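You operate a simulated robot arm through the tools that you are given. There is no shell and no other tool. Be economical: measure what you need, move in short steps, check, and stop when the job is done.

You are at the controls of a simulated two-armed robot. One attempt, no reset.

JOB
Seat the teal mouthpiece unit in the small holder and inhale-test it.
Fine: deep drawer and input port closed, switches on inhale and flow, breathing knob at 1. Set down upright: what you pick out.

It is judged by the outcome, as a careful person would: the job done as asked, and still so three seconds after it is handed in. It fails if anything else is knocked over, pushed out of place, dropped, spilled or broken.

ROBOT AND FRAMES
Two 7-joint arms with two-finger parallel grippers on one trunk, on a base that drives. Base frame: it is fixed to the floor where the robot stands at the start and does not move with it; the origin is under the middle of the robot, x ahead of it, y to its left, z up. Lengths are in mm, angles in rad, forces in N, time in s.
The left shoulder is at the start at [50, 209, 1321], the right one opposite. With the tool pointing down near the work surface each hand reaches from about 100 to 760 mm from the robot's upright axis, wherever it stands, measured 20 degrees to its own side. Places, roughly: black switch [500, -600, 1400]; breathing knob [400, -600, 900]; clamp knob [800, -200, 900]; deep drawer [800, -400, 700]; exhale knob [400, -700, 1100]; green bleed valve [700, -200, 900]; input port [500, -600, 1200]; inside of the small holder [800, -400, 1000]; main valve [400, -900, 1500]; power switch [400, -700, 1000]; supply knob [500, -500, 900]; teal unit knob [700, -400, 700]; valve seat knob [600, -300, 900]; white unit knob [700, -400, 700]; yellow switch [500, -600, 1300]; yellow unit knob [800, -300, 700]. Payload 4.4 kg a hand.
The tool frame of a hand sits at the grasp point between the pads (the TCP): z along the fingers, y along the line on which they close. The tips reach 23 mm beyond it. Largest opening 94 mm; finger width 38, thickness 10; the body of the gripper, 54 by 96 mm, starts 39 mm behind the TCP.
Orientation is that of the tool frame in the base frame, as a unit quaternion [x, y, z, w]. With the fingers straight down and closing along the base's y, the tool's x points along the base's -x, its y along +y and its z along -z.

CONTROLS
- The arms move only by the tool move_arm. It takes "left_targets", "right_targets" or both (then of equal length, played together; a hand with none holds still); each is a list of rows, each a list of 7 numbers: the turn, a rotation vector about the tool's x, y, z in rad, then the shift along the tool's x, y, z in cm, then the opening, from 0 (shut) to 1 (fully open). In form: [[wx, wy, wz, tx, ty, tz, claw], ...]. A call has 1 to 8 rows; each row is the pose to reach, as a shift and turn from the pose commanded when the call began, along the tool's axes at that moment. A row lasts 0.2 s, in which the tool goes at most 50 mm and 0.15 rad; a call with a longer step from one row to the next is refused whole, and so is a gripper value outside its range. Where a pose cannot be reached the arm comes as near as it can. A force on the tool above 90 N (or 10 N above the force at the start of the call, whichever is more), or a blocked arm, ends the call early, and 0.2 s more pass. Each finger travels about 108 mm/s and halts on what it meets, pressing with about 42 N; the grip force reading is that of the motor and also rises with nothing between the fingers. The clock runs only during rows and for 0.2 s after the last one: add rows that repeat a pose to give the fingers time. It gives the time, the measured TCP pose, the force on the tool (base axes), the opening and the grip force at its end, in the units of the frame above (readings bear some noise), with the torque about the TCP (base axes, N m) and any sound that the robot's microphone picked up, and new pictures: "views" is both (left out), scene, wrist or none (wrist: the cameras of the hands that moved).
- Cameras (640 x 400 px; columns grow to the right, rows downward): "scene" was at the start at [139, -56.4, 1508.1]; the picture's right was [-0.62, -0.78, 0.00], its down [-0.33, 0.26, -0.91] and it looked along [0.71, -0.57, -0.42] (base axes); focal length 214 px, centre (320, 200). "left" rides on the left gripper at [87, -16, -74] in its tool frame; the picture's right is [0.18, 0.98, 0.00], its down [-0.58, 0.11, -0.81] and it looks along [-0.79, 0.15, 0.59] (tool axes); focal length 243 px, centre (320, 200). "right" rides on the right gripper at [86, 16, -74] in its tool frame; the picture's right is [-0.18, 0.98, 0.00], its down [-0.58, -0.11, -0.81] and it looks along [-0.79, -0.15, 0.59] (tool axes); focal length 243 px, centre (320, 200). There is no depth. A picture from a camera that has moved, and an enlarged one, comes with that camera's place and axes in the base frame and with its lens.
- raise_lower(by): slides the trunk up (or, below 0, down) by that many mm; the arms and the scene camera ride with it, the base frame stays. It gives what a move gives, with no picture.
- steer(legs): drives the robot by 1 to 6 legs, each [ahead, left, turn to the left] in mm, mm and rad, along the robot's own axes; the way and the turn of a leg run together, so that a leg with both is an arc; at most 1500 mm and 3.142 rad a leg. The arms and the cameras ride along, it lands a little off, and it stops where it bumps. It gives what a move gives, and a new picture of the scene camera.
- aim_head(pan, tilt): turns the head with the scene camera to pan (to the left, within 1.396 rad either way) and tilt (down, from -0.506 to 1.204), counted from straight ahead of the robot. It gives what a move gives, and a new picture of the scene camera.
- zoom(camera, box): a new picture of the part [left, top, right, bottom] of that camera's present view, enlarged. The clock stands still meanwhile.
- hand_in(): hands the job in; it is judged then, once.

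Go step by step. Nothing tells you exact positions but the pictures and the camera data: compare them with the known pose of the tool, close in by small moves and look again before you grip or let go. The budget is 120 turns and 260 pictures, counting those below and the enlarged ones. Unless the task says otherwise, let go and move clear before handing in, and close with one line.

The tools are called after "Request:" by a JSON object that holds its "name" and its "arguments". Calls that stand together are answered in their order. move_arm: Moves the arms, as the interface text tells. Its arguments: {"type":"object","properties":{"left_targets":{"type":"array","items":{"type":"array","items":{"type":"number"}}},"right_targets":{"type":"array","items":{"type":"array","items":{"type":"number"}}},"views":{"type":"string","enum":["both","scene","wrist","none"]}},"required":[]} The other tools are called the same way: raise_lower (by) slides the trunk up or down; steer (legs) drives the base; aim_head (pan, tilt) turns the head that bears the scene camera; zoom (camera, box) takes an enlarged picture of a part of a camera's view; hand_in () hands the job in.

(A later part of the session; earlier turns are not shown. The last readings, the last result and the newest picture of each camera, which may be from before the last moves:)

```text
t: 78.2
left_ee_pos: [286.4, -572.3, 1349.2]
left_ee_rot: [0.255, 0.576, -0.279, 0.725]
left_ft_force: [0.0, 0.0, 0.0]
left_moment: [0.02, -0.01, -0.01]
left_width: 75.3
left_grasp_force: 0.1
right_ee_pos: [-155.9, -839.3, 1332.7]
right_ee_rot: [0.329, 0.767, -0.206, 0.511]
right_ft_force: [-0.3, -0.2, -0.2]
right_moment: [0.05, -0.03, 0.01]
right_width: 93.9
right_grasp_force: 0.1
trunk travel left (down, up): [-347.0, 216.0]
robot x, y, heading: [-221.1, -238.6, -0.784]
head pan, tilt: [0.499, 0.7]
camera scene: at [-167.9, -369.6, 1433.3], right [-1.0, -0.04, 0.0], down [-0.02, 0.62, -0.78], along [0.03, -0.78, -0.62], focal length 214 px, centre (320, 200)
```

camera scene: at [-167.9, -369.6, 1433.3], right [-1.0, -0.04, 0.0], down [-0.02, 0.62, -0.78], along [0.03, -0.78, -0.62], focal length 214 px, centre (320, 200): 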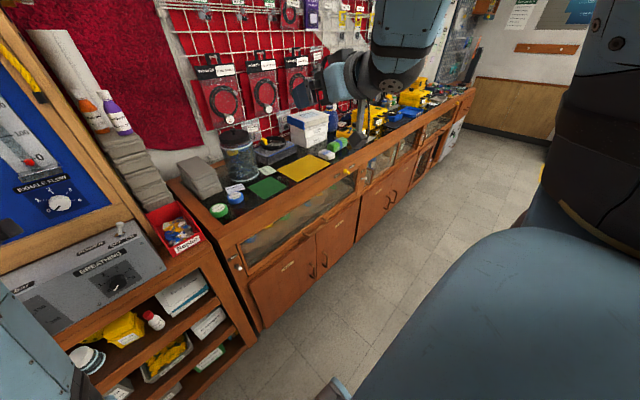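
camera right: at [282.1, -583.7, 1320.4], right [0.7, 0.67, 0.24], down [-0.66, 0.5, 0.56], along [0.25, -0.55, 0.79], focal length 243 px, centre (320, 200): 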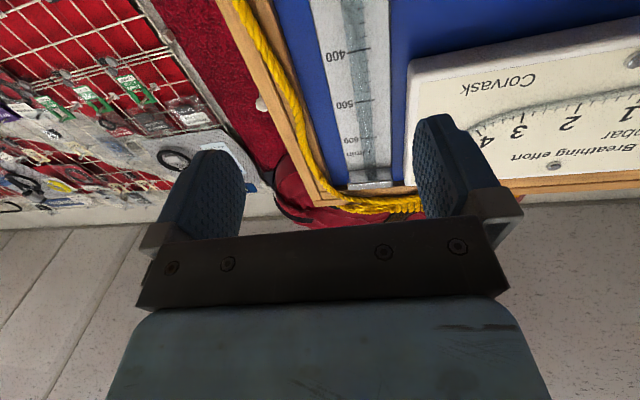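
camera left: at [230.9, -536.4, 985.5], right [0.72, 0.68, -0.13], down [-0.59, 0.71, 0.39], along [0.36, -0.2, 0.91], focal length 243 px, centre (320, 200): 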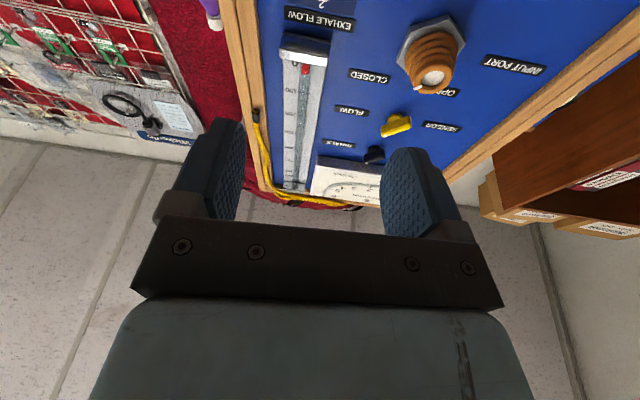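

Now I'll lower the hand about 38 cm and level it.

Request:
{"name": "move_arm", "arguments": {"left_targets": [[0, 0.03, 0, 4.8, -0.2, -1, 0.8], [0, 0.06, 0, 9.6, -0.4, -2, 0.8], [0, 0.09, 0, 14.4, -0.7, -3, 0.8], [0, 0.12, 0, 19.2, -0.9, -4, 0.8], [0, 0.15, 0, 24, -1.2, -5, 0.8], [0, 0.18, 0, 28.8, -1.4, -6, 0.8], [0, 0.21, 0, 33.6, -1.7, -7, 0.8], [0, 0.21, 0, 38, -1.9, -8, 0.8]], "views": "both"}}

```text
t: 79.0
left_ee_pos: [299.3, -566.5, 1319.1]
left_ee_rot: [0.24, 0.531, -0.271, 0.766]
left_ft_force: [0.3, 0.1, -0.1]
left_moment: [0.02, 0.01, 0.01]
left_width: 75.4
left_grasp_force: 0.1
right_ee_pos: [-156.8, -838.4, 1331.9]
right_ee_rot: [0.33, 0.767, -0.205, 0.51]
right_ft_force: [0.6, 0.4, 0.7]
right_moment: [0.0, -0.03, 0.03]
right_width: 94.4
right_grasp_force: 0.1
trunk travel left (down, up): [-347.0, 216.0]
robot x, y, heading: [-219.3, -242.6, -0.784]
head pan, tilt: [0.499, 0.7]
stopped in row 3 (left hand): the arm was blocked; the commanded pose is now the measured one
camera scene: at [-167.2, -369.8, 1433.1], right [-1.0, -0.04, 0.0], down [-0.02, 0.63, -0.78], along [0.03, -0.78, -0.63], focal length 214 px, centre (320, 200)
camera left: at [261.8, -544.0, 1211.4], right [0.71, 0.69, -0.1], down [-0.64, 0.7, 0.3], along [0.27, -0.15, 0.95], focal length 243 px, centre (320, 200)
```

scene: 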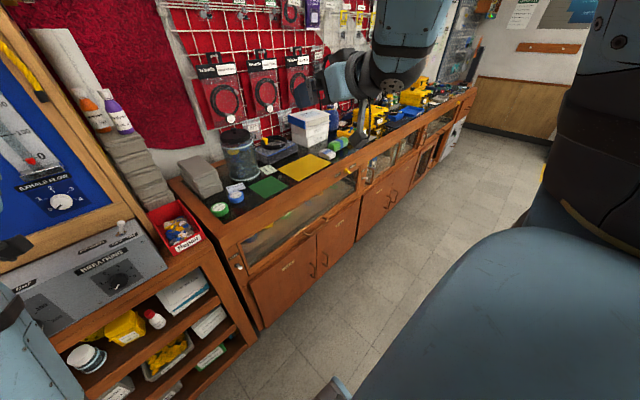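
left: 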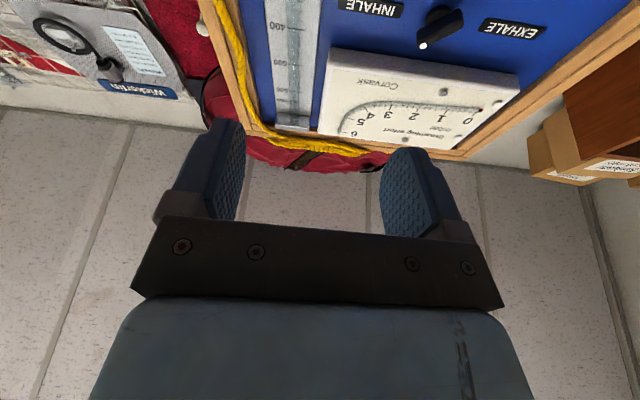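

The head is stuck turned right and the left wrist is at a limit; the right elbow is probably over the head. I'll swing the right hand outward and down to free things up.

Request:
{"name": "move_arm", "arguments": {"right_targets": [[0, 0.1, 0, 2, -2, 2, 1], [0, 0.2, 0, 4, -4, 4, 1], [0, 0.3, 0, 6, -6, 6, 1], [0, 0.4, 0, 8, -8, 8, 1], [0, 0.45, 0, 10, -10, 10, 1], [0, 0.45, 0, 12, -12, 10, 1], [0, 0.45, 0, 14, -14, 10, 1], [0, 0.45, 0, 16, -16, 10, 1]], "views": "none"}}

Request:
{"name": "aim_head", "arguments": {"pan": 0.4, "tilt": 0.7}}

```text
t: 80.8
left_ee_pos: [299.8, -567.6, 1318.4]
left_ee_rot: [0.241, 0.531, -0.271, 0.766]
left_ft_force: [0.4, 0.5, -0.5]
left_moment: [-0.03, -0.05, 0.01]
left_width: 75.2
left_grasp_force: 0.0
right_ee_pos: [-250.1, -970.5, 1142.8]
right_ee_rot: [0.367, 0.862, -0.126, 0.327]
right_ft_force: [0.9, -0.2, -1.0]
right_moment: [-0.04, 0.01, 0.02]
right_width: 94.2
right_grasp_force: 0.0
trunk travel left (down, up): [-347.0, 216.0]
robot x, y, heading: [-217.2, -239.9, -0.783]
head pan, tilt: [0.499, 0.7]
```

```text
t: 81.4
left_ee_pos: [298.1, -566.4, 1317.2]
left_ee_rot: [0.24, 0.532, -0.271, 0.765]
left_ft_force: [-0.1, 0.5, -0.1]
left_moment: [0.01, -0.03, 0.0]
left_width: 74.9
left_grasp_force: 0.1
right_ee_pos: [-248.9, -967.9, 1143.5]
right_ee_rot: [0.367, 0.862, -0.127, 0.327]
right_ft_force: [-0.2, 0.6, -0.9]
right_moment: [-0.01, 0.01, 0.03]
right_width: 93.9
right_grasp_force: 0.0
trunk travel left (down, up): [-347.0, 216.0]
robot x, y, heading: [-218.5, -238.7, -0.782]
head pan, tilt: [0.4, 0.7]
camera scene: at [-92.1, -315.4, 1431.2], right [-0.38, -0.93, 0.0], down [-0.6, 0.24, -0.77], along [0.71, -0.29, -0.64], focal length 214 px, centre (320, 200)
```

scene: 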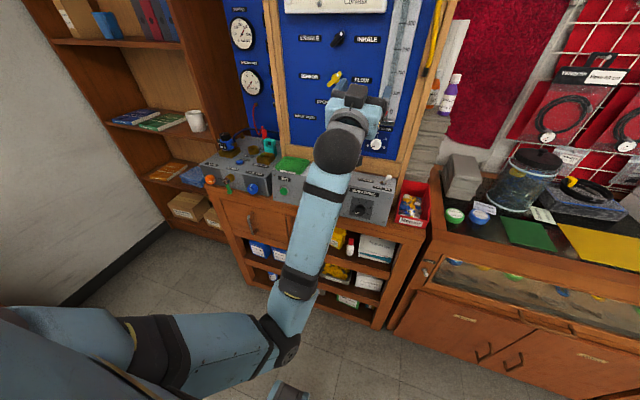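

The head is free, and I can see the left arm with its elbow low and forearm rising forward. I'll retry lowering the hand.

Request:
{"name": "move_arm", "arguments": {"left_targets": [[0, 0.05, 0, 3, 0, 0, 0.8], [0, 0.1, 0, 6, 0, 0, 0.8], [0, 0.15, 0, 9, 0, 0, 0.8], [0, 0.2, 0, 12, 0, 0, 0.8]], "views": "scene"}}

```text
t: 82.6
left_ee_pos: [349.2, -582.0, 1258.7]
left_ee_rot: [0.257, 0.566, -0.236, 0.747]
left_ft_force: [0.0, -0.9, 0.6]
left_moment: [0.0, 0.0, -0.03]
left_width: 75.1
left_grasp_force: 0.0
right_ee_pos: [-249.8, -965.8, 1141.2]
right_ee_rot: [0.366, 0.862, -0.127, 0.327]
right_ft_force: [-0.4, 0.1, 0.0]
right_moment: [-0.01, 0.02, 0.0]
right_width: 94.0
right_grasp_force: 0.0
trunk travel left (down, up): [-347.0, 216.0]
robot x, y, heading: [-220.1, -239.8, -0.782]
head pan, tilt: [0.4, 0.7]
stopped in row 4 (left hand): the arm was blocked; the commanded pose is now the measured one
camera scene: at [-92.2, -315.6, 1431.1], right [-0.38, -0.93, 0.0], down [-0.6, 0.24, -0.77], along [0.71, -0.29, -0.64], focal length 214 px, centre (320, 200)
```

scene: 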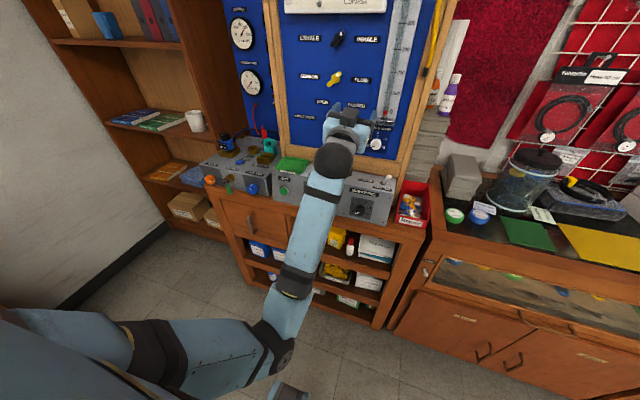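

The left elbow has crossed in front of the trunk, which cramps it. I'll pull back, swing the hand out left with the tool turned down, and let the elbow open out.

Request:
{"name": "move_arm", "arguments": {"left_targets": [[0, 0.1, 0, 1, 3, -3, 0.8], [0, 0.2, 0, 1, 6, -5, 0.8], [0, 0.34, 0, 1, 10, -6, 0.8], [0, 0.48, 0, 1, 14, -7, 0.8], [0, 0.62, 0, 1, 18, -8, 0.8], [0, 0.76, 0, 1, 22, -9, 0.8], [0, 0.9, 0, 1, 26, -10, 0.8], [0, 1.04, 0, 1, 30, -10, 0.8]], "views": "scene"}}

```text
t: 84.4
left_ee_pos: [472.0, -286.4, 1259.0]
left_ee_rot: [0.34, 0.864, -0.081, 0.363]
left_ft_force: [0.2, 0.4, 0.3]
left_moment: [-0.07, 0.01, -0.04]
left_width: 75.3
left_grasp_force: 0.0
right_ee_pos: [-247.6, -965.6, 1145.8]
right_ee_rot: [0.366, 0.862, -0.128, 0.328]
right_ft_force: [0.6, 0.6, 0.6]
right_moment: [-0.03, 0.04, 0.02]
right_width: 94.0
right_grasp_force: 0.1
trunk travel left (down, up): [-347.0, 216.0]
robot x, y, heading: [-221.7, -235.3, -0.785]
head pan, tilt: [0.4, 0.7]
camera scene: at [-91.3, -312.6, 1431.4], right [-0.37, -0.93, 0.0], down [-0.6, 0.24, -0.77], along [0.71, -0.29, -0.64], focal length 214 px, centre (320, 200)
```

scene: 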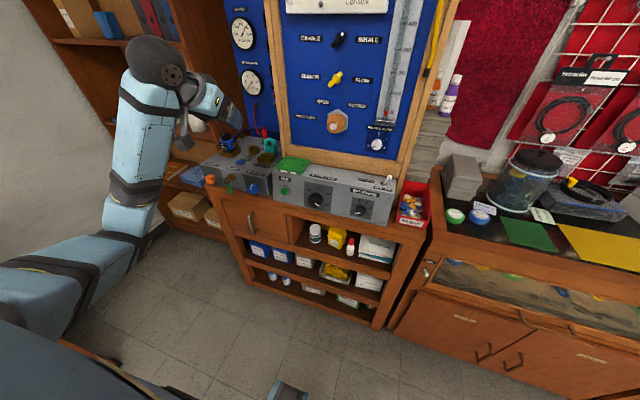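

The elbow is out to the left now. I'll lower the hand in front of the bench and then level it.

Request:
{"name": "move_arm", "arguments": {"left_targets": [[0, 0, 0, 3, 0, 2, 0.8], [0, 0, 0, 6, 0, 5, 0.8], [0, 0, 0, 9, 0, 8, 0.8], [0, 0, 0, 12, 0, 11, 0.8], [0, 0, 0, 15, 0, 13, 0.8], [0, 0, 0, 18, 0, 15, 0.8], [0, -0.1, 0, 20, 0, 17, 0.8], [0, -0.2, 0, 21, 0, 18, 0.8]], "views": "none"}}

Request:
{"name": "move_arm", "arguments": {"left_targets": [[0, -0.14, 0, 0, -2, 0, 0.8], [0, -0.28, 0, 0, -4, 0, 0.8], [0, -0.42, 0, 0, -6, 0, 0.8], [0, -0.56, 0, 0, -8, 0, 0.8], [0, -0.6, 0, 0, -10, 0, 0.8]], "views": "scene"}}

```text
t: 86.2
left_ee_pos: [470.0, -249.2, 985.6]
left_ee_rot: [0.332, 0.822, -0.113, 0.449]
left_ft_force: [-0.4, -0.5, -0.7]
left_moment: [-0.04, 0.01, -0.01]
left_width: 75.2
left_grasp_force: 0.1
right_ee_pos: [-249.6, -967.3, 1143.1]
right_ee_rot: [0.367, 0.861, -0.128, 0.327]
right_ft_force: [0.3, 0.5, 0.5]
right_moment: [0.0, 0.0, 0.01]
right_width: 94.4
right_grasp_force: 0.1
trunk travel left (down, up): [-347.0, 216.0]
robot x, y, heading: [-219.9, -240.1, -0.786]
head pan, tilt: [0.4, 0.7]
```

```text
t: 87.4
left_ee_pos: [404.0, -324.5, 975.9]
left_ee_rot: [0.284, 0.652, -0.205, 0.672]
left_ft_force: [1.0, -0.5, 0.1]
left_moment: [0.03, 0.01, 0.0]
left_width: 75.2
left_grasp_force: 0.1
right_ee_pos: [-250.0, -968.6, 1143.2]
right_ee_rot: [0.366, 0.862, -0.126, 0.329]
right_ft_force: [0.1, 0.6, 0.8]
right_moment: [0.0, -0.03, 0.02]
right_width: 94.2
right_grasp_force: 0.1
trunk travel left (down, up): [-347.0, 216.0]
robot x, y, heading: [-220.0, -236.1, -0.784]
head pan, tilt: [0.4, 0.7]
camera scene: at [-92.4, -316.2, 1431.2], right [-0.38, -0.93, 0.0], down [-0.6, 0.24, -0.77], along [0.71, -0.29, -0.64], focal length 214 px, centre (320, 200)
```

scene: 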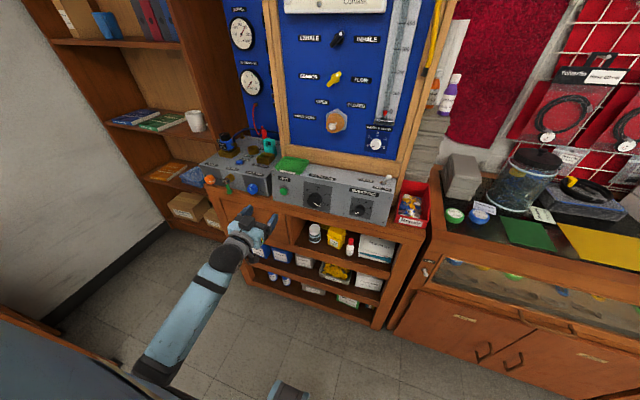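

The hand is level and low now. I'll slide it right along the bench front to stand off the breathing knob.

Request:
{"name": "move_arm", "arguments": {"left_targets": [[0.01, 0, 0, 0.2, -4, 1, 0.8], [0.02, 0, 0, 0.4, -8, 2, 0.8], [0.03, 0, 0, 0.6, -12, 3.5, 0.8], [0.04, 0, 0, 0.8, -16, 5, 0.8], [0.05, 0, 0, 1, -20, 7, 0.8], [0.07, 0, 0, 1.3, -24, 9, 0.8], [0.077, 0, 0, 1.4, -27, 10.5, 0.8]], "views": "both"}}

```text
t: 88.8
left_ee_pos: [357.5, -492.7, 911.6]
left_ee_rot: [0.366, 0.62, -0.164, 0.674]
left_ft_force: [-0.9, 1.1, 0.0]
left_moment: [-0.01, -0.04, 0.0]
left_width: 75.2
left_grasp_force: 0.1
right_ee_pos: [-249.5, -969.3, 1141.6]
right_ee_rot: [0.367, 0.862, -0.127, 0.326]
right_ft_force: [1.0, -0.3, 0.6]
right_moment: [-0.01, 0.02, -0.02]
right_width: 93.9
right_grasp_force: 0.0
trunk travel left (down, up): [-347.0, 216.0]
robot x, y, heading: [-216.5, -238.8, -0.78]
head pan, tilt: [0.4, 0.7]
stopped in row 6 (left hand): the arm was blocked; the commanded pose is now the measured one
camera scene: at [-92.0, -316.4, 1431.1], right [-0.38, -0.93, 0.0], down [-0.6, 0.24, -0.76], along [0.71, -0.29, -0.64], focal length 214 px, centre (320, 200)
camera left: at [307.6, -431.6, 826.6], right [0.7, 0.71, 0.11], down [-0.61, 0.5, 0.62], along [0.38, -0.5, 0.78], focal length 243 px, centre (320, 200)
```

scene: 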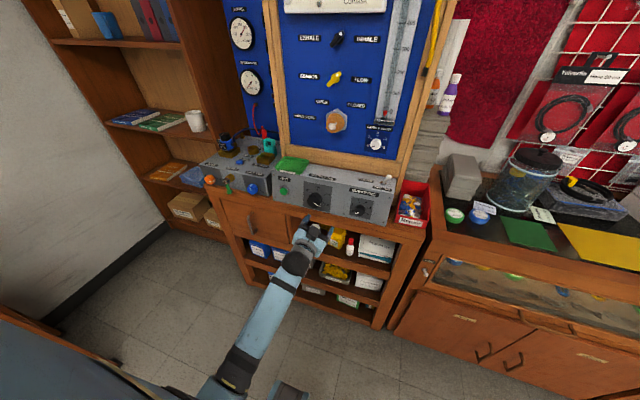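
left: 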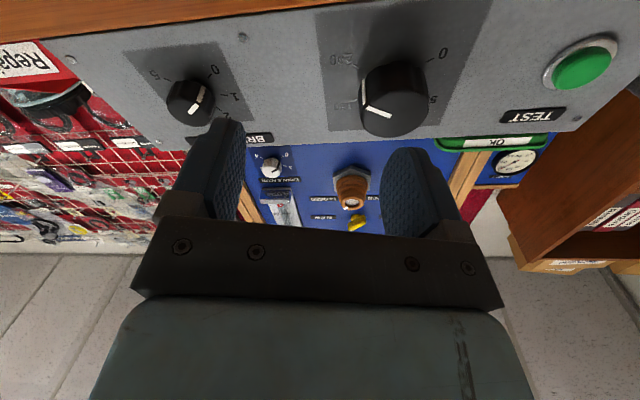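

The arm is at its inner limit, so I'll drive the robot 106 mm right to line up with the breathing knob.

Request:
{"name": "steer", "arguments": {"legs": [[0, -106, 0]]}}

Request:
{"name": "zoom", "arguments": {"camera": "left", "box": [0, 0, 640, 400]}}

```text
t: 90.3
left_ee_pos: [284.6, -564.0, 910.7]
left_ee_rot: [0.367, 0.62, -0.164, 0.673]
left_ft_force: [-0.2, -0.2, -0.2]
left_moment: [-0.02, -0.01, 0.07]
left_width: 75.4
left_grasp_force: 0.1
right_ee_pos: [-322.6, -1041.8, 1142.6]
right_ee_rot: [0.366, 0.862, -0.127, 0.327]
right_ft_force: [-0.3, 0.9, 0.7]
right_moment: [0.03, 0.04, 0.01]
right_width: 94.1
right_grasp_force: 0.0
trunk travel left (down, up): [-347.0, 216.0]
robot x, y, heading: [-291.9, -306.6, -0.777]
head pan, tilt: [0.4, 0.7]
camera scene: at [-165.3, -389.0, 1431.1], right [-0.37, -0.93, 0.0], down [-0.6, 0.24, -0.77], along [0.71, -0.29, -0.64], focal length 214 px, centre (320, 200)
```

scene: 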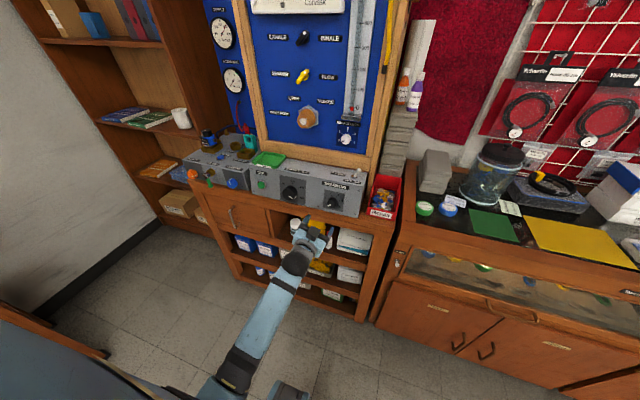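

```text
1.00 times, centred on (320, 200) of left (not enlarged: the box is as wide or as high as the picture)
camera zoom: at [234.0, -503.9, 826.2], right [0.7, 0.71, 0.11], down [-0.61, 0.5, 0.62], along [0.38, -0.5, 0.78], focal length 243 px, centre (320, 200)
```

zoom: 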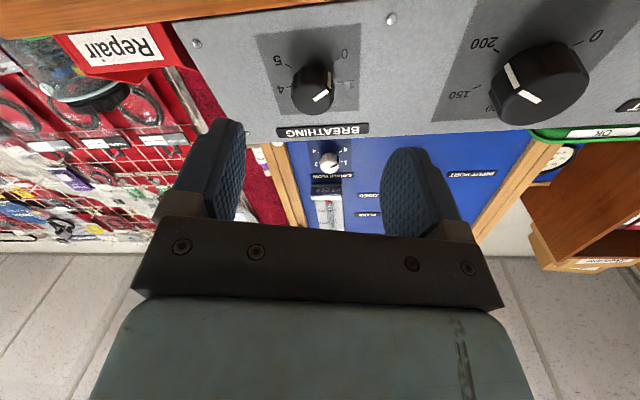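

The knob is in view with its pointer at 0. I'll approach 7 cm, centring and unrolling.

Request:
{"name": "move_arm", "arguments": {"left_targets": [[0, 0, -0.1, -0.5, 0, 2.5, 0.8], [0, -0.02, -0.2, -1.1, 0, 5, 0.8], [0, -0.03, -0.3, -1.5, 0, 7, 0.7]], "views": "wrist"}}

```text
t: 91.3
left_ee_pos: [340.1, -597.2, 907.2]
left_ee_rot: [0.287, 0.658, -0.248, 0.651]
left_ft_force: [-0.5, 0.0, 0.0]
left_moment: [-0.02, 0.03, -0.01]
left_width: 65.8
left_grasp_force: 0.1
right_ee_pos: [-321.1, -1041.3, 1142.9]
right_ee_rot: [0.366, 0.862, -0.127, 0.328]
right_ft_force: [0.2, 0.4, 0.8]
right_moment: [-0.03, -0.02, 0.0]
right_width: 94.1
right_grasp_force: 0.1
trunk travel left (down, up): [-347.0, 216.0]
robot x, y, heading: [-289.4, -310.9, -0.786]
head pan, tilt: [0.4, 0.7]
stopped in row 3 (left hand): the arm was blocked; the commanded pose is now the measured one
camera left: at [276.1, -553.6, 822.1], right [0.69, 0.71, -0.14], down [-0.51, 0.61, 0.61], along [0.52, -0.35, 0.78], focal length 243 px, centre (320, 200)
```

left: 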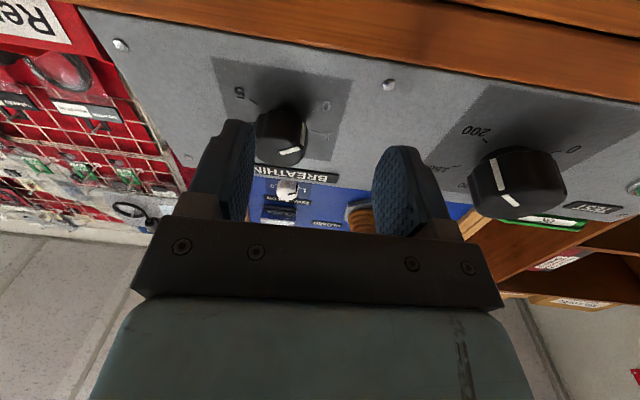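

The knob is about 20 mm right and 15 mm up of centre. I'll nudge the base 20 mm right and raise the hand with some roll back.

Request:
{"name": "steer", "arguments": {"legs": [[0, -22, 0]]}}

Request:
{"name": "move_arm", "arguments": {"left_targets": [[0, 0, 0.1, -0.8, 0, 0, 0.8], [0, 0, 0.15, -1.5, 0, 1, 0.8]], "views": "wrist"}}

```text
t: 92.2
left_ee_pos: [323.7, -613.3, 907.3]
left_ee_rot: [0.286, 0.658, -0.247, 0.651]
left_ft_force: [0.5, 1.0, 0.3]
left_moment: [-0.03, 0.0, 0.02]
left_width: 65.6
left_grasp_force: 0.1
right_ee_pos: [-337.4, -1057.6, 1142.9]
right_ee_rot: [0.366, 0.862, -0.127, 0.328]
right_ft_force: [0.0, 0.5, 0.5]
right_moment: [-0.01, -0.04, -0.03]
right_width: 93.8
right_grasp_force: 0.1
trunk travel left (down, up): [-347.0, 216.0]
robot x, y, heading: [-304.9, -324.7, -0.784]
head pan, tilt: [0.4, 0.7]
camera scene: at [-181.1, -404.7, 1431.2], right [-0.37, -0.93, 0.0], down [-0.6, 0.24, -0.77], along [0.71, -0.29, -0.64], focal length 214 px, centre (320, 200)
```

scene: 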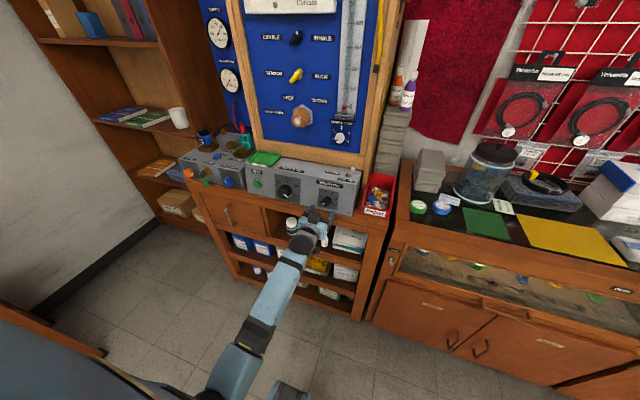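

```text
t: 92.8
left_ee_pos: [332.5, -622.3, 922.2]
left_ee_rot: [0.336, 0.635, -0.198, 0.667]
left_ft_force: [1.1, -0.2, 0.1]
left_moment: [-0.02, 0.02, -0.02]
left_width: 75.3
left_grasp_force: 0.1
right_ee_pos: [-336.2, -1057.5, 1142.0]
right_ee_rot: [0.366, 0.862, -0.126, 0.328]
right_ft_force: [-0.5, -0.3, -1.1]
right_moment: [0.04, 0.0, 0.0]
right_width: 94.1
right_grasp_force: 0.0
trunk travel left (down, up): [-347.0, 216.0]
robot x, y, heading: [-306.5, -329.5, -0.78]
head pan, tilt: [0.4, 0.7]
camera left: at [277.0, -568.4, 835.8], right [0.7, 0.72, 0.01], down [-0.57, 0.54, 0.62], along [0.43, -0.44, 0.79], focal length 243 px, centre (320, 200)
```

left: 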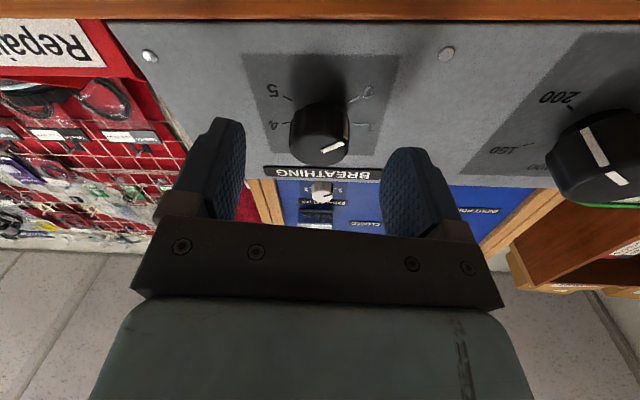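

Request:
{"name": "zoom", "arguments": {"camera": "left", "box": [230, 60, 420, 190]}}

Request:
{"name": "zoom", "arguments": {"camera": "scene", "box": [270, 165, 370, 235]}}

```text
3.08 times, centred on (325, 125) of left
camera zoom: at [277.0, -568.4, 835.8], right [0.7, 0.72, 0.01], down [-0.57, 0.54, 0.62], along [0.43, -0.44, 0.79], focal length 746 px, centre (305, 431)
```

zoom: 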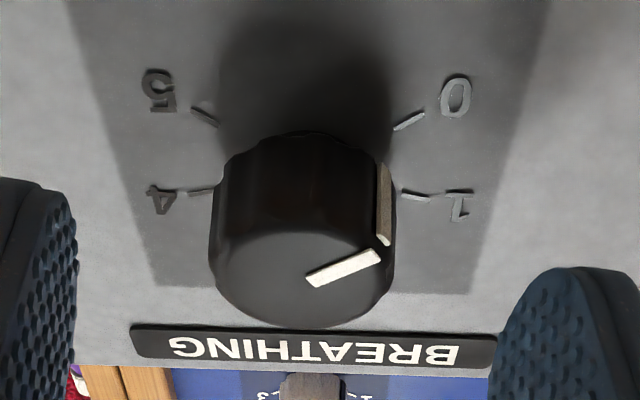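

```text
5.71 times, centred on (320, 200) of scene
camera zoom: at [-180.8, -405.2, 1431.1], right [-0.37, -0.93, 0.0], down [-0.6, 0.24, -0.76], along [0.71, -0.29, -0.64], focal length 1226 px, centre (320, 200)
```

zoom: 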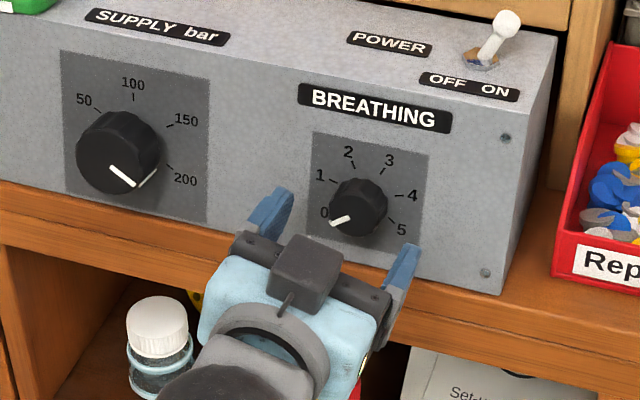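

The pointer is at 0 and the knob is centred between the fingers. I'll advance 17 mm and grip.

Request:
{"name": "move_arm", "arguments": {"left_targets": [[0, 0, 0, 0.1, 0, 0.9, 0.8], [0, 0, 0, 0.2, 0, 1.7, 0.7], [0, 0, 0, 0.2, 0, 1.7, 0.4], [0, 0, 0, 0.2, 0, 1.7, 0.1], [0, 0, 0, 0.2, 0, 1.7, 0.1]], "views": "wrist"}}

```text
t: 94.0
left_ee_pos: [345.3, -633.9, 919.3]
left_ee_rot: [0.334, 0.636, -0.197, 0.668]
left_ft_force: [2.2, -0.4, 0.0]
left_moment: [0.09, -0.03, 0.61]
left_width: 35.5
left_grasp_force: 44.8
right_ee_pos: [-337.3, -1056.6, 1142.6]
right_ee_rot: [0.365, 0.862, -0.127, 0.328]
right_ft_force: [0.1, -0.1, -0.4]
right_moment: [-0.02, 0.03, 0.02]
right_width: 94.2
right_grasp_force: 0.0
trunk travel left (down, up): [-347.0, 216.0]
robot x, y, heading: [-306.8, -327.1, -0.778]
head pan, tilt: [0.4, 0.7]
camera left: at [289.6, -579.8, 833.8], right [0.7, 0.72, 0.01], down [-0.57, 0.54, 0.62], along [0.43, -0.44, 0.79], focal length 243 px, centre (320, 200)
```

left: 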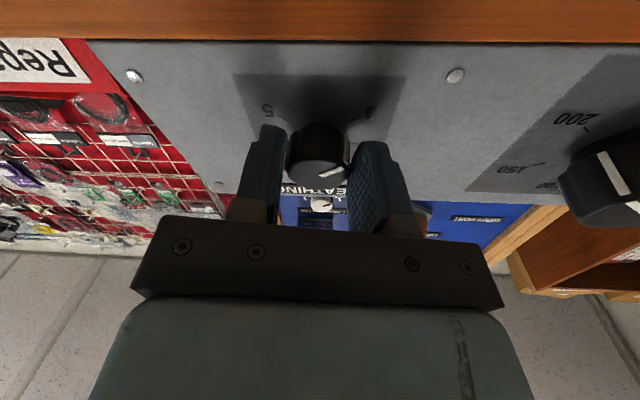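

It's gripped at 35 mm. I'll turn clockwise about 0.94 rad.

Request:
{"name": "move_arm", "arguments": {"left_targets": [[0, 0, 0.13, 0, 0, 0, 0.1], [0, 0, 0.26, 0, 0, 0, 0.1], [0, 0, 0.39, 0, 0, 0, 0.1], [0, 0, 0.52, 0, 0, 0, 0.1], [0, 0, 0.65, 0, 0, 0, 0.1], [0, 0, 0.78, 0, 0, 0, 0.1], [0, 0, 0.91, 0, 0, 0, 0.1], [0, 0, 0.95, 0, 0, 0, 0.1]], "views": "none"}}

Request:
{"name": "zoom", "arguments": {"camera": "scene", "box": [270, 165, 370, 235]}}

Request:
{"name": "zoom", "arguments": {"camera": "left", "box": [200, 60, 440, 220]}}

```text
t: 95.8
left_ee_pos: [346.9, -629.5, 923.9]
left_ee_rot: [0.584, 0.411, 0.132, 0.687]
left_ft_force: [34.4, 10.7, 36.3]
left_moment: [-0.69, -0.02, -0.29]
left_width: 37.2
left_grasp_force: 45.2
right_ee_pos: [-337.0, -1054.1, 1145.4]
right_ee_rot: [0.365, 0.862, -0.127, 0.328]
right_ft_force: [-0.8, -0.5, 0.2]
right_moment: [0.01, -0.02, 0.01]
right_width: 93.8
right_grasp_force: 0.0
trunk travel left (down, up): [-347.0, 216.0]
robot x, y, heading: [-306.0, -322.0, -0.783]
head pan, tilt: [0.4, 0.7]
```

```text
5.71 times, centred on (320, 200) of scene
camera zoom: at [-181.1, -401.0, 1431.7], right [-0.37, -0.93, 0.0], down [-0.6, 0.24, -0.77], along [0.71, -0.29, -0.64], focal length 1226 px, centre (320, 200)
```

zoom: 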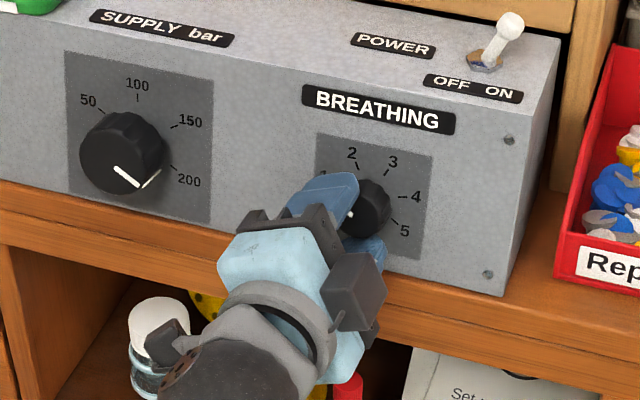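

```text
2.50 times, centred on (320, 140) of left
camera zoom: at [342.5, -526.1, 874.8], right [0.41, 0.4, 0.82], down [-0.91, 0.21, 0.36], along [-0.03, -0.89, 0.45], focal length 606 px, centre (320, 350)
```

zoom: 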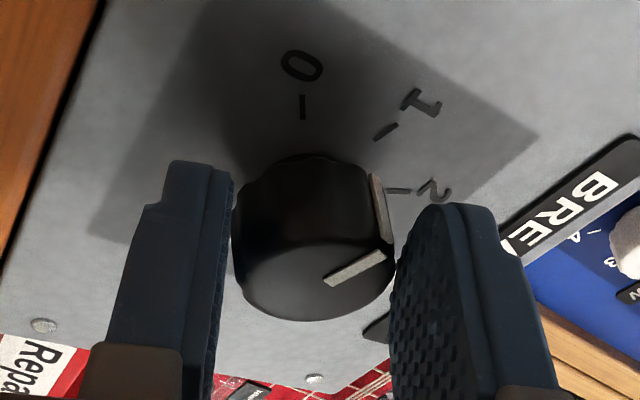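

I'll release the knob and back off to read where the pointer stands.

Request:
{"name": "move_arm", "arguments": {"left_targets": [[0, 0, 0, 0, 0, 0, 0.4], [0, 0, 0, 0, 0, 0, 0.7], [0, 0, 0, 0, 0, -3, 0.7], [0, 0, 0, 0, 0, -7, 0.7]], "views": "none"}}

Request:
{"name": "zoom", "arguments": {"camera": "scene", "box": [300, 170, 360, 220]}}

Request:
{"name": "zoom", "arguments": {"camera": "left", "box": [200, 20, 440, 180]}}

```text
t: 96.8
left_ee_pos: [294.0, -584.3, 924.7]
left_ee_rot: [0.588, 0.412, 0.13, 0.684]
left_ft_force: [0.1, 0.4, 0.0]
left_moment: [0.01, 0.01, -0.02]
left_width: 65.8
left_grasp_force: 0.1
right_ee_pos: [-338.0, -1056.3, 1142.2]
right_ee_rot: [0.365, 0.862, -0.126, 0.328]
right_ft_force: [0.3, -0.3, 0.8]
right_moment: [0.02, 0.01, 0.03]
right_width: 94.0
right_grasp_force: 0.1
trunk travel left (down, up): [-347.0, 216.0]
robot x, y, heading: [-308.3, -332.6, -0.783]
head pan, tilt: [0.4, 0.7]
```

```text
8.00 times, centred on (330, 195) of scene
camera zoom: at [-181.5, -403.9, 1431.2], right [-0.37, -0.93, 0.0], down [-0.6, 0.24, -0.77], along [0.71, -0.29, -0.64], focal length 1716 px, centre (240, 240)
```

zoom: 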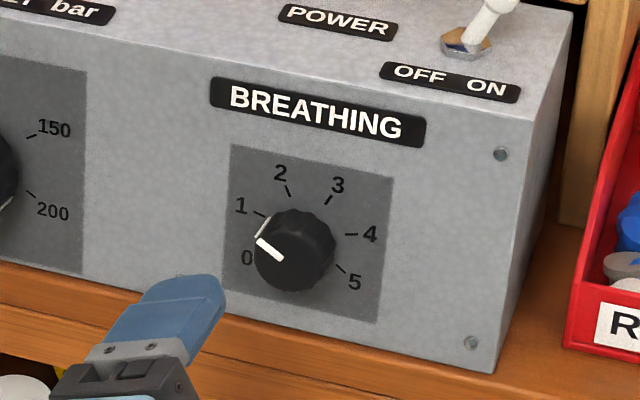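

```text
2.50 times, centred on (320, 100) of left
camera zoom: at [289.1, -479.5, 874.6], right [0.42, 0.39, 0.82], down [-0.91, 0.21, 0.36], along [-0.03, -0.9, 0.44], focal length 606 px, centre (320, 450)
```

zoom: 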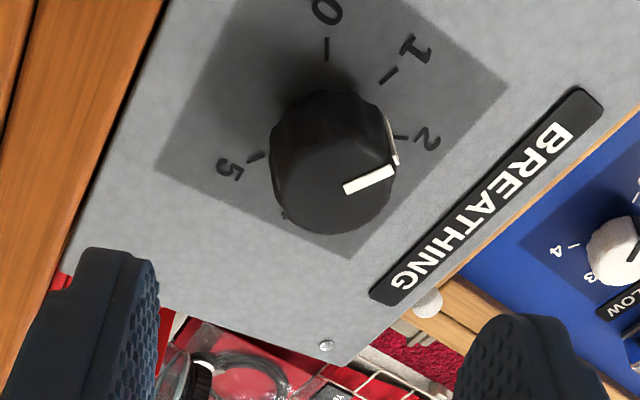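

The pointer reads roughly 1.4, about 22 degrees past 1. I'll regrip and turn back 0.39 rad.

Request:
{"name": "move_arm", "arguments": {"left_targets": [[0, 0, 0, 0.45, 0.2, 4, 0.7], [0, 0, 0, 0.45, 0.2, 7, 0.6], [0, 0, 0, 0.45, 0.2, 7, 0.2], [0, 0, 0, 0.45, 0.2, 7, 0.1], [0, 0, -0.13, 0.45, 0.2, 7, 0.1], [0, 0, -0.26, 0.45, 0.2, 7, 0.1], [0, 0, -0.39, 0.45, 0.2, 7, 0.1]], "views": "none"}}

Request:
{"name": "move_arm", "arguments": {"left_targets": [[0, 0, 0, 0, 0, 0, 0.4], [0, 0, 0, 0, 0, 0, 0.7], [0, 0, 0, 0, 0, -3, 0.7], [0, 0, 0, 0, 0, -7, 0.7]], "views": "none"}}

Request:
{"name": "zoom", "arguments": {"camera": "scene", "box": [300, 170, 360, 220]}}

Request:
{"name": "zoom", "arguments": {"camera": "left", "box": [200, 20, 440, 180]}}

```text
t: 98.4
left_ee_pos: [346.8, -630.0, 921.8]
left_ee_rot: [0.496, 0.518, -0.007, 0.697]
left_ft_force: [8.8, -2.2, 15.7]
left_moment: [0.46, 0.57, 0.71]
left_width: 35.7
left_grasp_force: 44.4
right_ee_pos: [-338.5, -1057.3, 1142.5]
right_ee_rot: [0.366, 0.862, -0.127, 0.327]
right_ft_force: [-0.5, -0.2, -0.3]
right_moment: [-0.02, 0.03, 0.02]
right_width: 93.8
right_grasp_force: 0.0
trunk travel left (down, up): [-347.0, 216.0]
robot x, y, heading: [-304.3, -327.2, -0.783]
head pan, tilt: [0.4, 0.7]
```

```text
t: 99.4
left_ee_pos: [296.5, -579.3, 922.1]
left_ee_rot: [0.497, 0.517, -0.006, 0.697]
left_ft_force: [-0.3, 0.5, -0.6]
left_moment: [-0.02, -0.02, -0.03]
left_width: 65.5
left_grasp_force: 0.1
right_ee_pos: [-337.9, -1057.4, 1143.8]
right_ee_rot: [0.366, 0.862, -0.127, 0.328]
right_ft_force: [-0.2, 0.3, -0.3]
right_moment: [0.02, -0.02, 0.0]
right_width: 94.2
right_grasp_force: 0.1
trunk travel left (down, up): [-347.0, 216.0]
robot x, y, heading: [-303.9, -325.7, -0.783]
head pan, tilt: [0.4, 0.7]
```

```text
8.00 times, centred on (330, 195) of scene
camera zoom: at [-181.5, -403.9, 1431.3], right [-0.37, -0.93, 0.0], down [-0.6, 0.24, -0.77], along [0.71, -0.29, -0.64], focal length 1716 px, centre (240, 240)
```

zoom: 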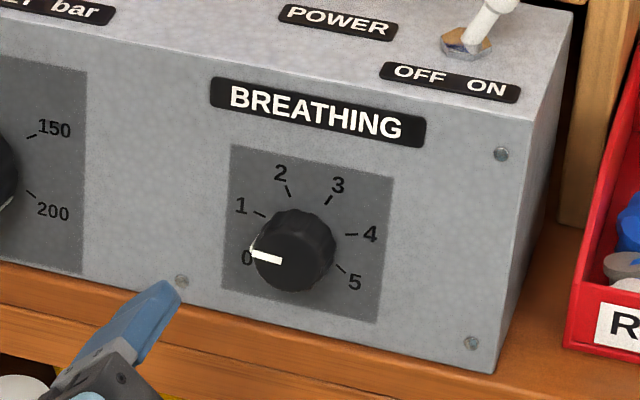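

```text
2.50 times, centred on (320, 100) of left
camera zoom: at [274.6, -492.0, 848.2], right [0.6, 0.59, 0.54], down [-0.79, 0.32, 0.52], along [0.13, -0.74, 0.66], focal length 606 px, centre (320, 450)
```

zoom: 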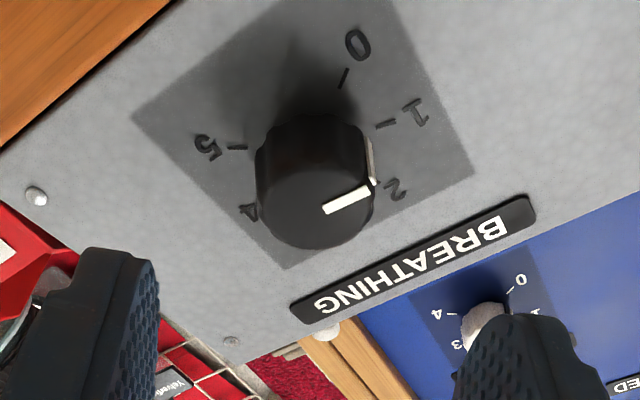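

The breathing knob is now on 1. Next is the drawer: I'll back the hand off, drive left along the bench, and look at the drawer.

Request:
{"name": "move_arm", "arguments": {"left_targets": [[0, 0, -0.1, 0, 0, -4, 1], [0, 0, -0.2, 0, 0, -8, 1]], "views": "none"}}

Request:
{"name": "steer", "arguments": {"legs": [[0, 450, 0]]}}

Request:
{"name": "zoom", "arguments": {"camera": "left", "box": [0, 0, 640, 400]}}

```text
t: 100.0
left_ee_pos: [241.0, -522.2, 925.9]
left_ee_rot: [0.442, 0.566, -0.075, 0.692]
left_ft_force: [0.1, 0.8, 1.2]
left_moment: [-0.02, 0.02, 0.01]
left_width: 94.0
left_grasp_force: 0.0
right_ee_pos: [-337.8, -1056.2, 1143.4]
right_ee_rot: [0.365, 0.862, -0.126, 0.328]
right_ft_force: [-0.1, 0.6, 0.3]
right_moment: [0.0, -0.02, -0.02]
right_width: 93.9
right_grasp_force: 0.0
trunk travel left (down, up): [-347.0, 216.0]
robot x, y, heading: [-305.6, -324.3, -0.787]
head pan, tilt: [0.4, 0.7]
```

```text
t: 104.5
left_ee_pos: [560.3, -205.7, 926.6]
left_ee_rot: [0.444, 0.564, -0.076, 0.692]
left_ft_force: [-0.5, -0.8, 0.4]
left_moment: [0.02, -0.01, 0.0]
left_width: 94.0
left_grasp_force: 0.1
right_ee_pos: [-19.1, -736.0, 1143.0]
right_ee_rot: [0.368, 0.861, -0.128, 0.327]
right_ft_force: [-0.7, -0.1, 0.4]
right_moment: [-0.01, -0.02, 0.0]
right_width: 93.8
right_grasp_force: 0.0
trunk travel left (down, up): [-347.0, 216.0]
robot x, y, heading: [14.8, -4.2, -0.786]
head pan, tilt: [0.4, 0.7]
camera scene: at [139.0, -85.1, 1431.1], right [-0.38, -0.93, 0.0], down [-0.6, 0.24, -0.76], along [0.71, -0.29, -0.64], focal length 214 px, centre (320, 200)
```

scene: 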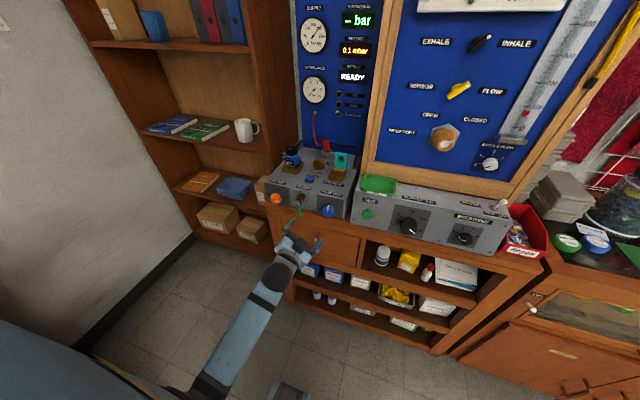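

```text
1.00 times, centred on (320, 200) of left (not enlarged: the box is as wide or as high as the picture)
camera zoom: at [527.5, -130.0, 844.8], right [0.66, 0.66, 0.36], down [-0.71, 0.4, 0.58], along [0.23, -0.64, 0.73], focal length 243 px, centre (320, 200)
```

zoom: 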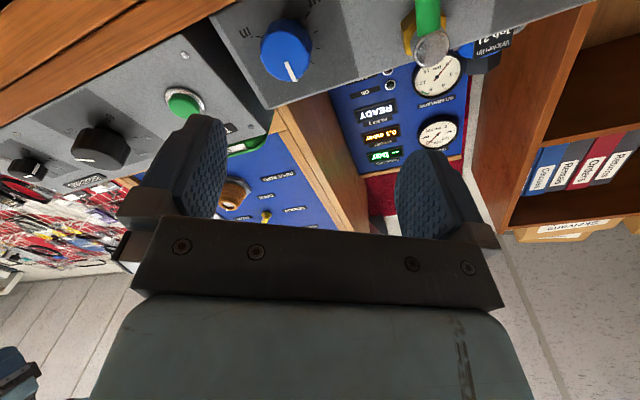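

The effort display has come alive at 0.1 mbar. I'll lower the hand to the drawer handle's height, at about [682, -294, 680], and level its roll.

Request:
{"name": "move_arm", "arguments": {"left_targets": [[0, 0, -0.1, 3.7, -1.8, 0, 1], [0, 0, -0.2, 7.4, -3.6, 0, 1], [0, 0, -0.3, 11.1, -5.4, 0, 1], [0, 0, -0.4, 14.9, -7.2, 0, 1], [0, 0, -0.5, 18.6, -9, 0, 1], [0, 0, -0.57, 22.3, -10.8, 0, 1]], "views": "both"}}

```text
t: 105.9
left_ee_pos: [574.3, -175.6, 673.6]
left_ee_rot: [0.271, 0.667, -0.265, 0.642]
left_ft_force: [0.6, -0.4, -0.5]
left_moment: [0.01, -0.02, 0.02]
left_width: 93.9
left_grasp_force: 0.0
right_ee_pos: [-20.3, -736.6, 1140.6]
right_ee_rot: [0.368, 0.861, -0.127, 0.327]
right_ft_force: [0.6, 0.1, 0.1]
right_moment: [0.04, 0.0, 0.0]
right_width: 94.1
right_grasp_force: 0.0
trunk travel left (down, up): [-347.0, 216.0]
robot x, y, heading: [12.9, -7.0, -0.787]
head pan, tilt: [0.4, 0.7]
camera scene: at [139.0, -85.3, 1428.9], right [-0.38, -0.93, 0.0], down [-0.6, 0.24, -0.76], along [0.71, -0.29, -0.64], focal length 214 px, centre (320, 200)
camera left: at [507.5, -133.8, 589.5], right [0.68, 0.7, -0.19], down [-0.48, 0.63, 0.61], along [0.55, -0.33, 0.77], focal length 243 px, centre (320, 200)
```

scene: 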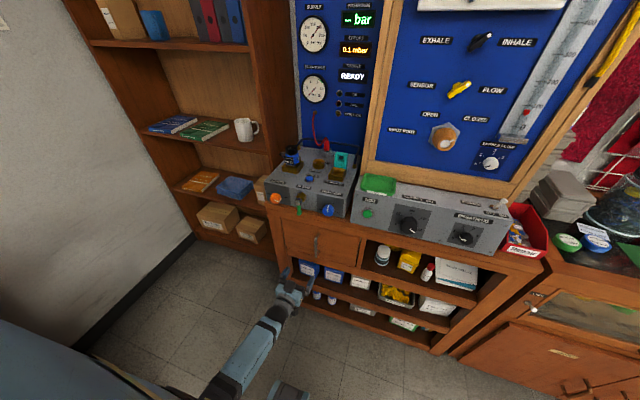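
left: 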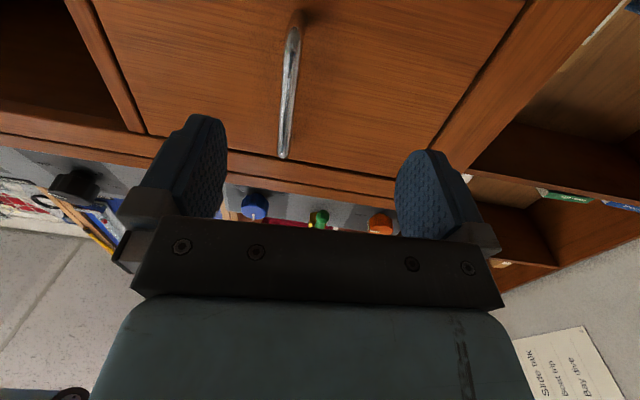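

The handle is centred about 42 mm above and 21 mm right of the hand's axis. I'll align and approach.

Request:
{"name": "move_arm", "arguments": {"left_targets": [[0, 0, 0, -1.3, -0.7, 3, 1], [0, -0.02, 0, -2.7, -1.4, 6, 1], [0, -0.03, 0, -4, -2.1, 9, 0.9], [0, -0.03, 0, -4, -2.1, 11, 0.8]], "views": "wrist"}}

```text
t: 107.1
left_ee_pos: [652.6, -247.4, 706.1]
left_ee_rot: [0.277, 0.657, -0.253, 0.654]
left_ft_force: [0.2, 0.0, 0.1]
left_moment: [0.02, 0.01, 0.01]
left_width: 75.1
left_grasp_force: 0.0
right_ee_pos: [-21.3, -736.8, 1142.3]
right_ee_rot: [0.369, 0.86, -0.129, 0.327]
right_ft_force: [0.2, -0.2, -0.5]
right_moment: [-0.02, 0.0, 0.0]
right_width: 94.0
right_grasp_force: 0.1
trunk travel left (down, up): [-347.0, 216.0]
robot x, y, heading: [13.6, -6.5, -0.786]
head pan, tilt: [0.4, 0.7]
stopped in row 4 (left hand): the arm was blocked; the commanded pose is now the measured one
camera left: at [586.9, -206.0, 618.3], right [0.68, 0.71, -0.16], down [-0.51, 0.62, 0.6], along [0.52, -0.33, 0.79], focal length 243 px, centre (320, 200)
```

left: 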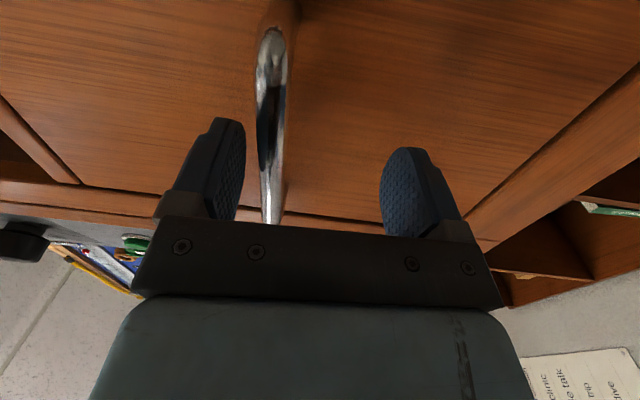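

The arm's inner limit stopped it short sideways, with the handle about 26 mm right and just ahead. I'll nudge the base to seat the handle between the fingers.

Request:
{"name": "steer", "arguments": {"legs": [[0, -26, 0], [16, 0, 0]]}}

Request:
{"name": "zoom", "arguments": {"camera": "left", "box": [0, 0, 640, 400]}}

```text
t: 108.4
left_ee_pos: [643.8, -276.8, 705.3]
left_ee_rot: [0.276, 0.657, -0.254, 0.653]
left_ft_force: [-0.3, 0.1, -0.4]
left_moment: [0.0, -0.02, 0.01]
left_width: 75.1
left_grasp_force: 0.0
right_ee_pos: [-27.1, -766.0, 1143.1]
right_ee_rot: [0.368, 0.861, -0.127, 0.328]
right_ft_force: [0.4, 0.5, 0.0]
right_moment: [0.04, 0.0, 0.01]
right_width: 94.1
right_grasp_force: 0.2
trunk travel left (down, up): [-347.0, 216.0]
robot x, y, heading: [4.7, -35.3, -0.788]
head pan, tilt: [0.4, 0.7]
camera scene: at [131.5, -113.3, 1431.2], right [-0.38, -0.93, 0.0], down [-0.6, 0.24, -0.77], along [0.71, -0.29, -0.64], focal length 214 px, centre (320, 200)
```

scene: 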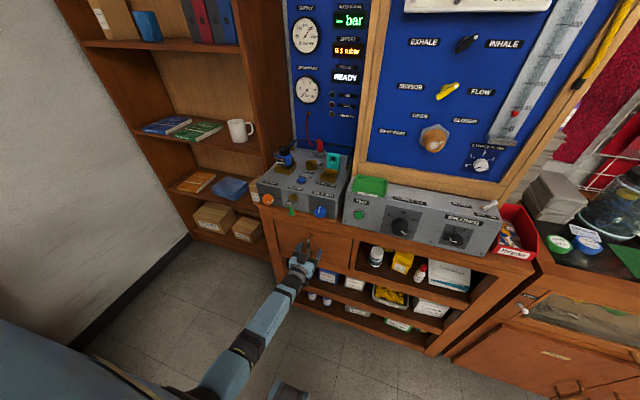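

```text
1.00 times, centred on (320, 200) of left (not enlarged: the box is as wide or as high as the picture)
camera zoom: at [579.2, -235.1, 618.2], right [0.68, 0.71, -0.16], down [-0.51, 0.62, 0.6], along [0.52, -0.33, 0.79], focal length 243 px, centre (320, 200)
```

zoom: 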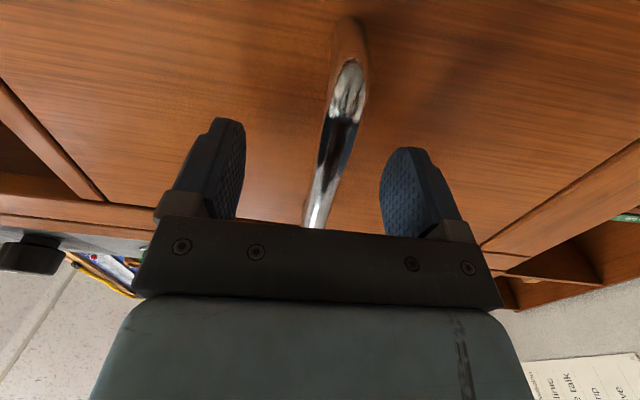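

The handle is between the fingers. I'll close on it, then draw the drawer open by driving back.

Request:
{"name": "move_arm", "arguments": {"left_targets": [[0, 0, 0, 0, 0, 0.4, 0.5], [0, 0, 0, 0, 0, 0.4, 0.2], [0, 0, 0, 0, 0, 0.4, 0], [0, 0, 0, 0, 0, 0.4, 0]], "views": "wrist"}}

```text
t: 109.4
left_ee_pos: [648.0, -277.8, 705.2]
left_ee_rot: [0.274, 0.658, -0.254, 0.654]
left_ft_force: [8.9, 11.8, 4.3]
left_moment: [-1.23, 1.41, -0.03]
left_width: 14.2
left_grasp_force: 45.2
right_ee_pos: [-26.8, -764.5, 1144.2]
right_ee_rot: [0.368, 0.861, -0.129, 0.327]
right_ft_force: [-0.4, 0.3, 0.1]
right_moment: [-0.02, -0.03, 0.03]
right_width: 94.1
right_grasp_force: 0.0
trunk travel left (down, up): [-347.0, 216.0]
robot x, y, heading: [7.8, -35.2, -0.789]
head pan, tilt: [0.4, 0.7]
camera left: at [583.3, -236.6, 618.5], right [0.68, 0.71, -0.16], down [-0.51, 0.62, 0.6], along [0.53, -0.33, 0.79], focal length 243 px, centre (320, 200)
```

left: 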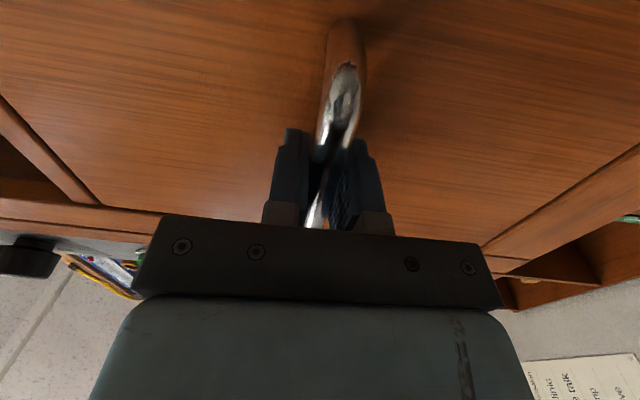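

It's gripped. I'll drive back 150 mm and check that the drawer slides.

Request:
{"name": "steer", "arguments": {"legs": [[-150, 0, 0]]}}

```text
t: 110.8
left_ee_pos: [537.6, -182.0, 705.3]
left_ee_rot: [0.282, 0.656, -0.254, 0.653]
left_ft_force: [-54.3, -65.3, -14.1]
left_moment: [-1.66, 0.59, 0.38]
left_width: 14.8
left_grasp_force: 45.4
right_ee_pos: [-136.0, -664.9, 1139.6]
right_ee_rot: [0.37, 0.861, -0.125, 0.327]
right_ft_force: [0.6, -0.4, -0.2]
right_moment: [0.02, -0.01, -0.03]
right_width: 94.1
right_grasp_force: 0.0
trunk travel left (down, up): [-347.0, 216.0]
robot x, y, heading: [-98.1, 68.9, -0.79]
head pan, tilt: [0.4, 0.7]
camera scene: at [24.0, -14.2, 1430.9], right [-0.38, -0.93, 0.0], down [-0.59, 0.25, -0.77], along [0.71, -0.29, -0.64], focal length 214 px, centre (320, 200)
```

scene: 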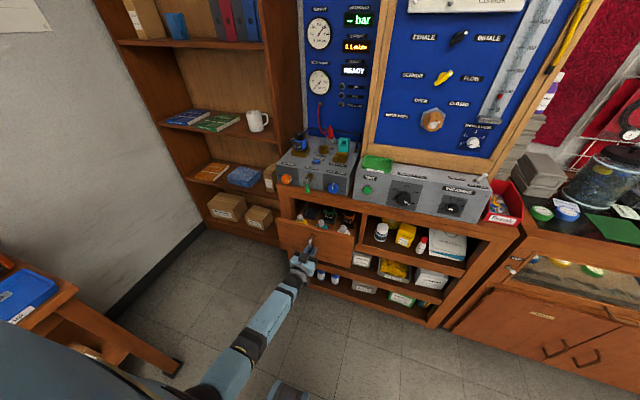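

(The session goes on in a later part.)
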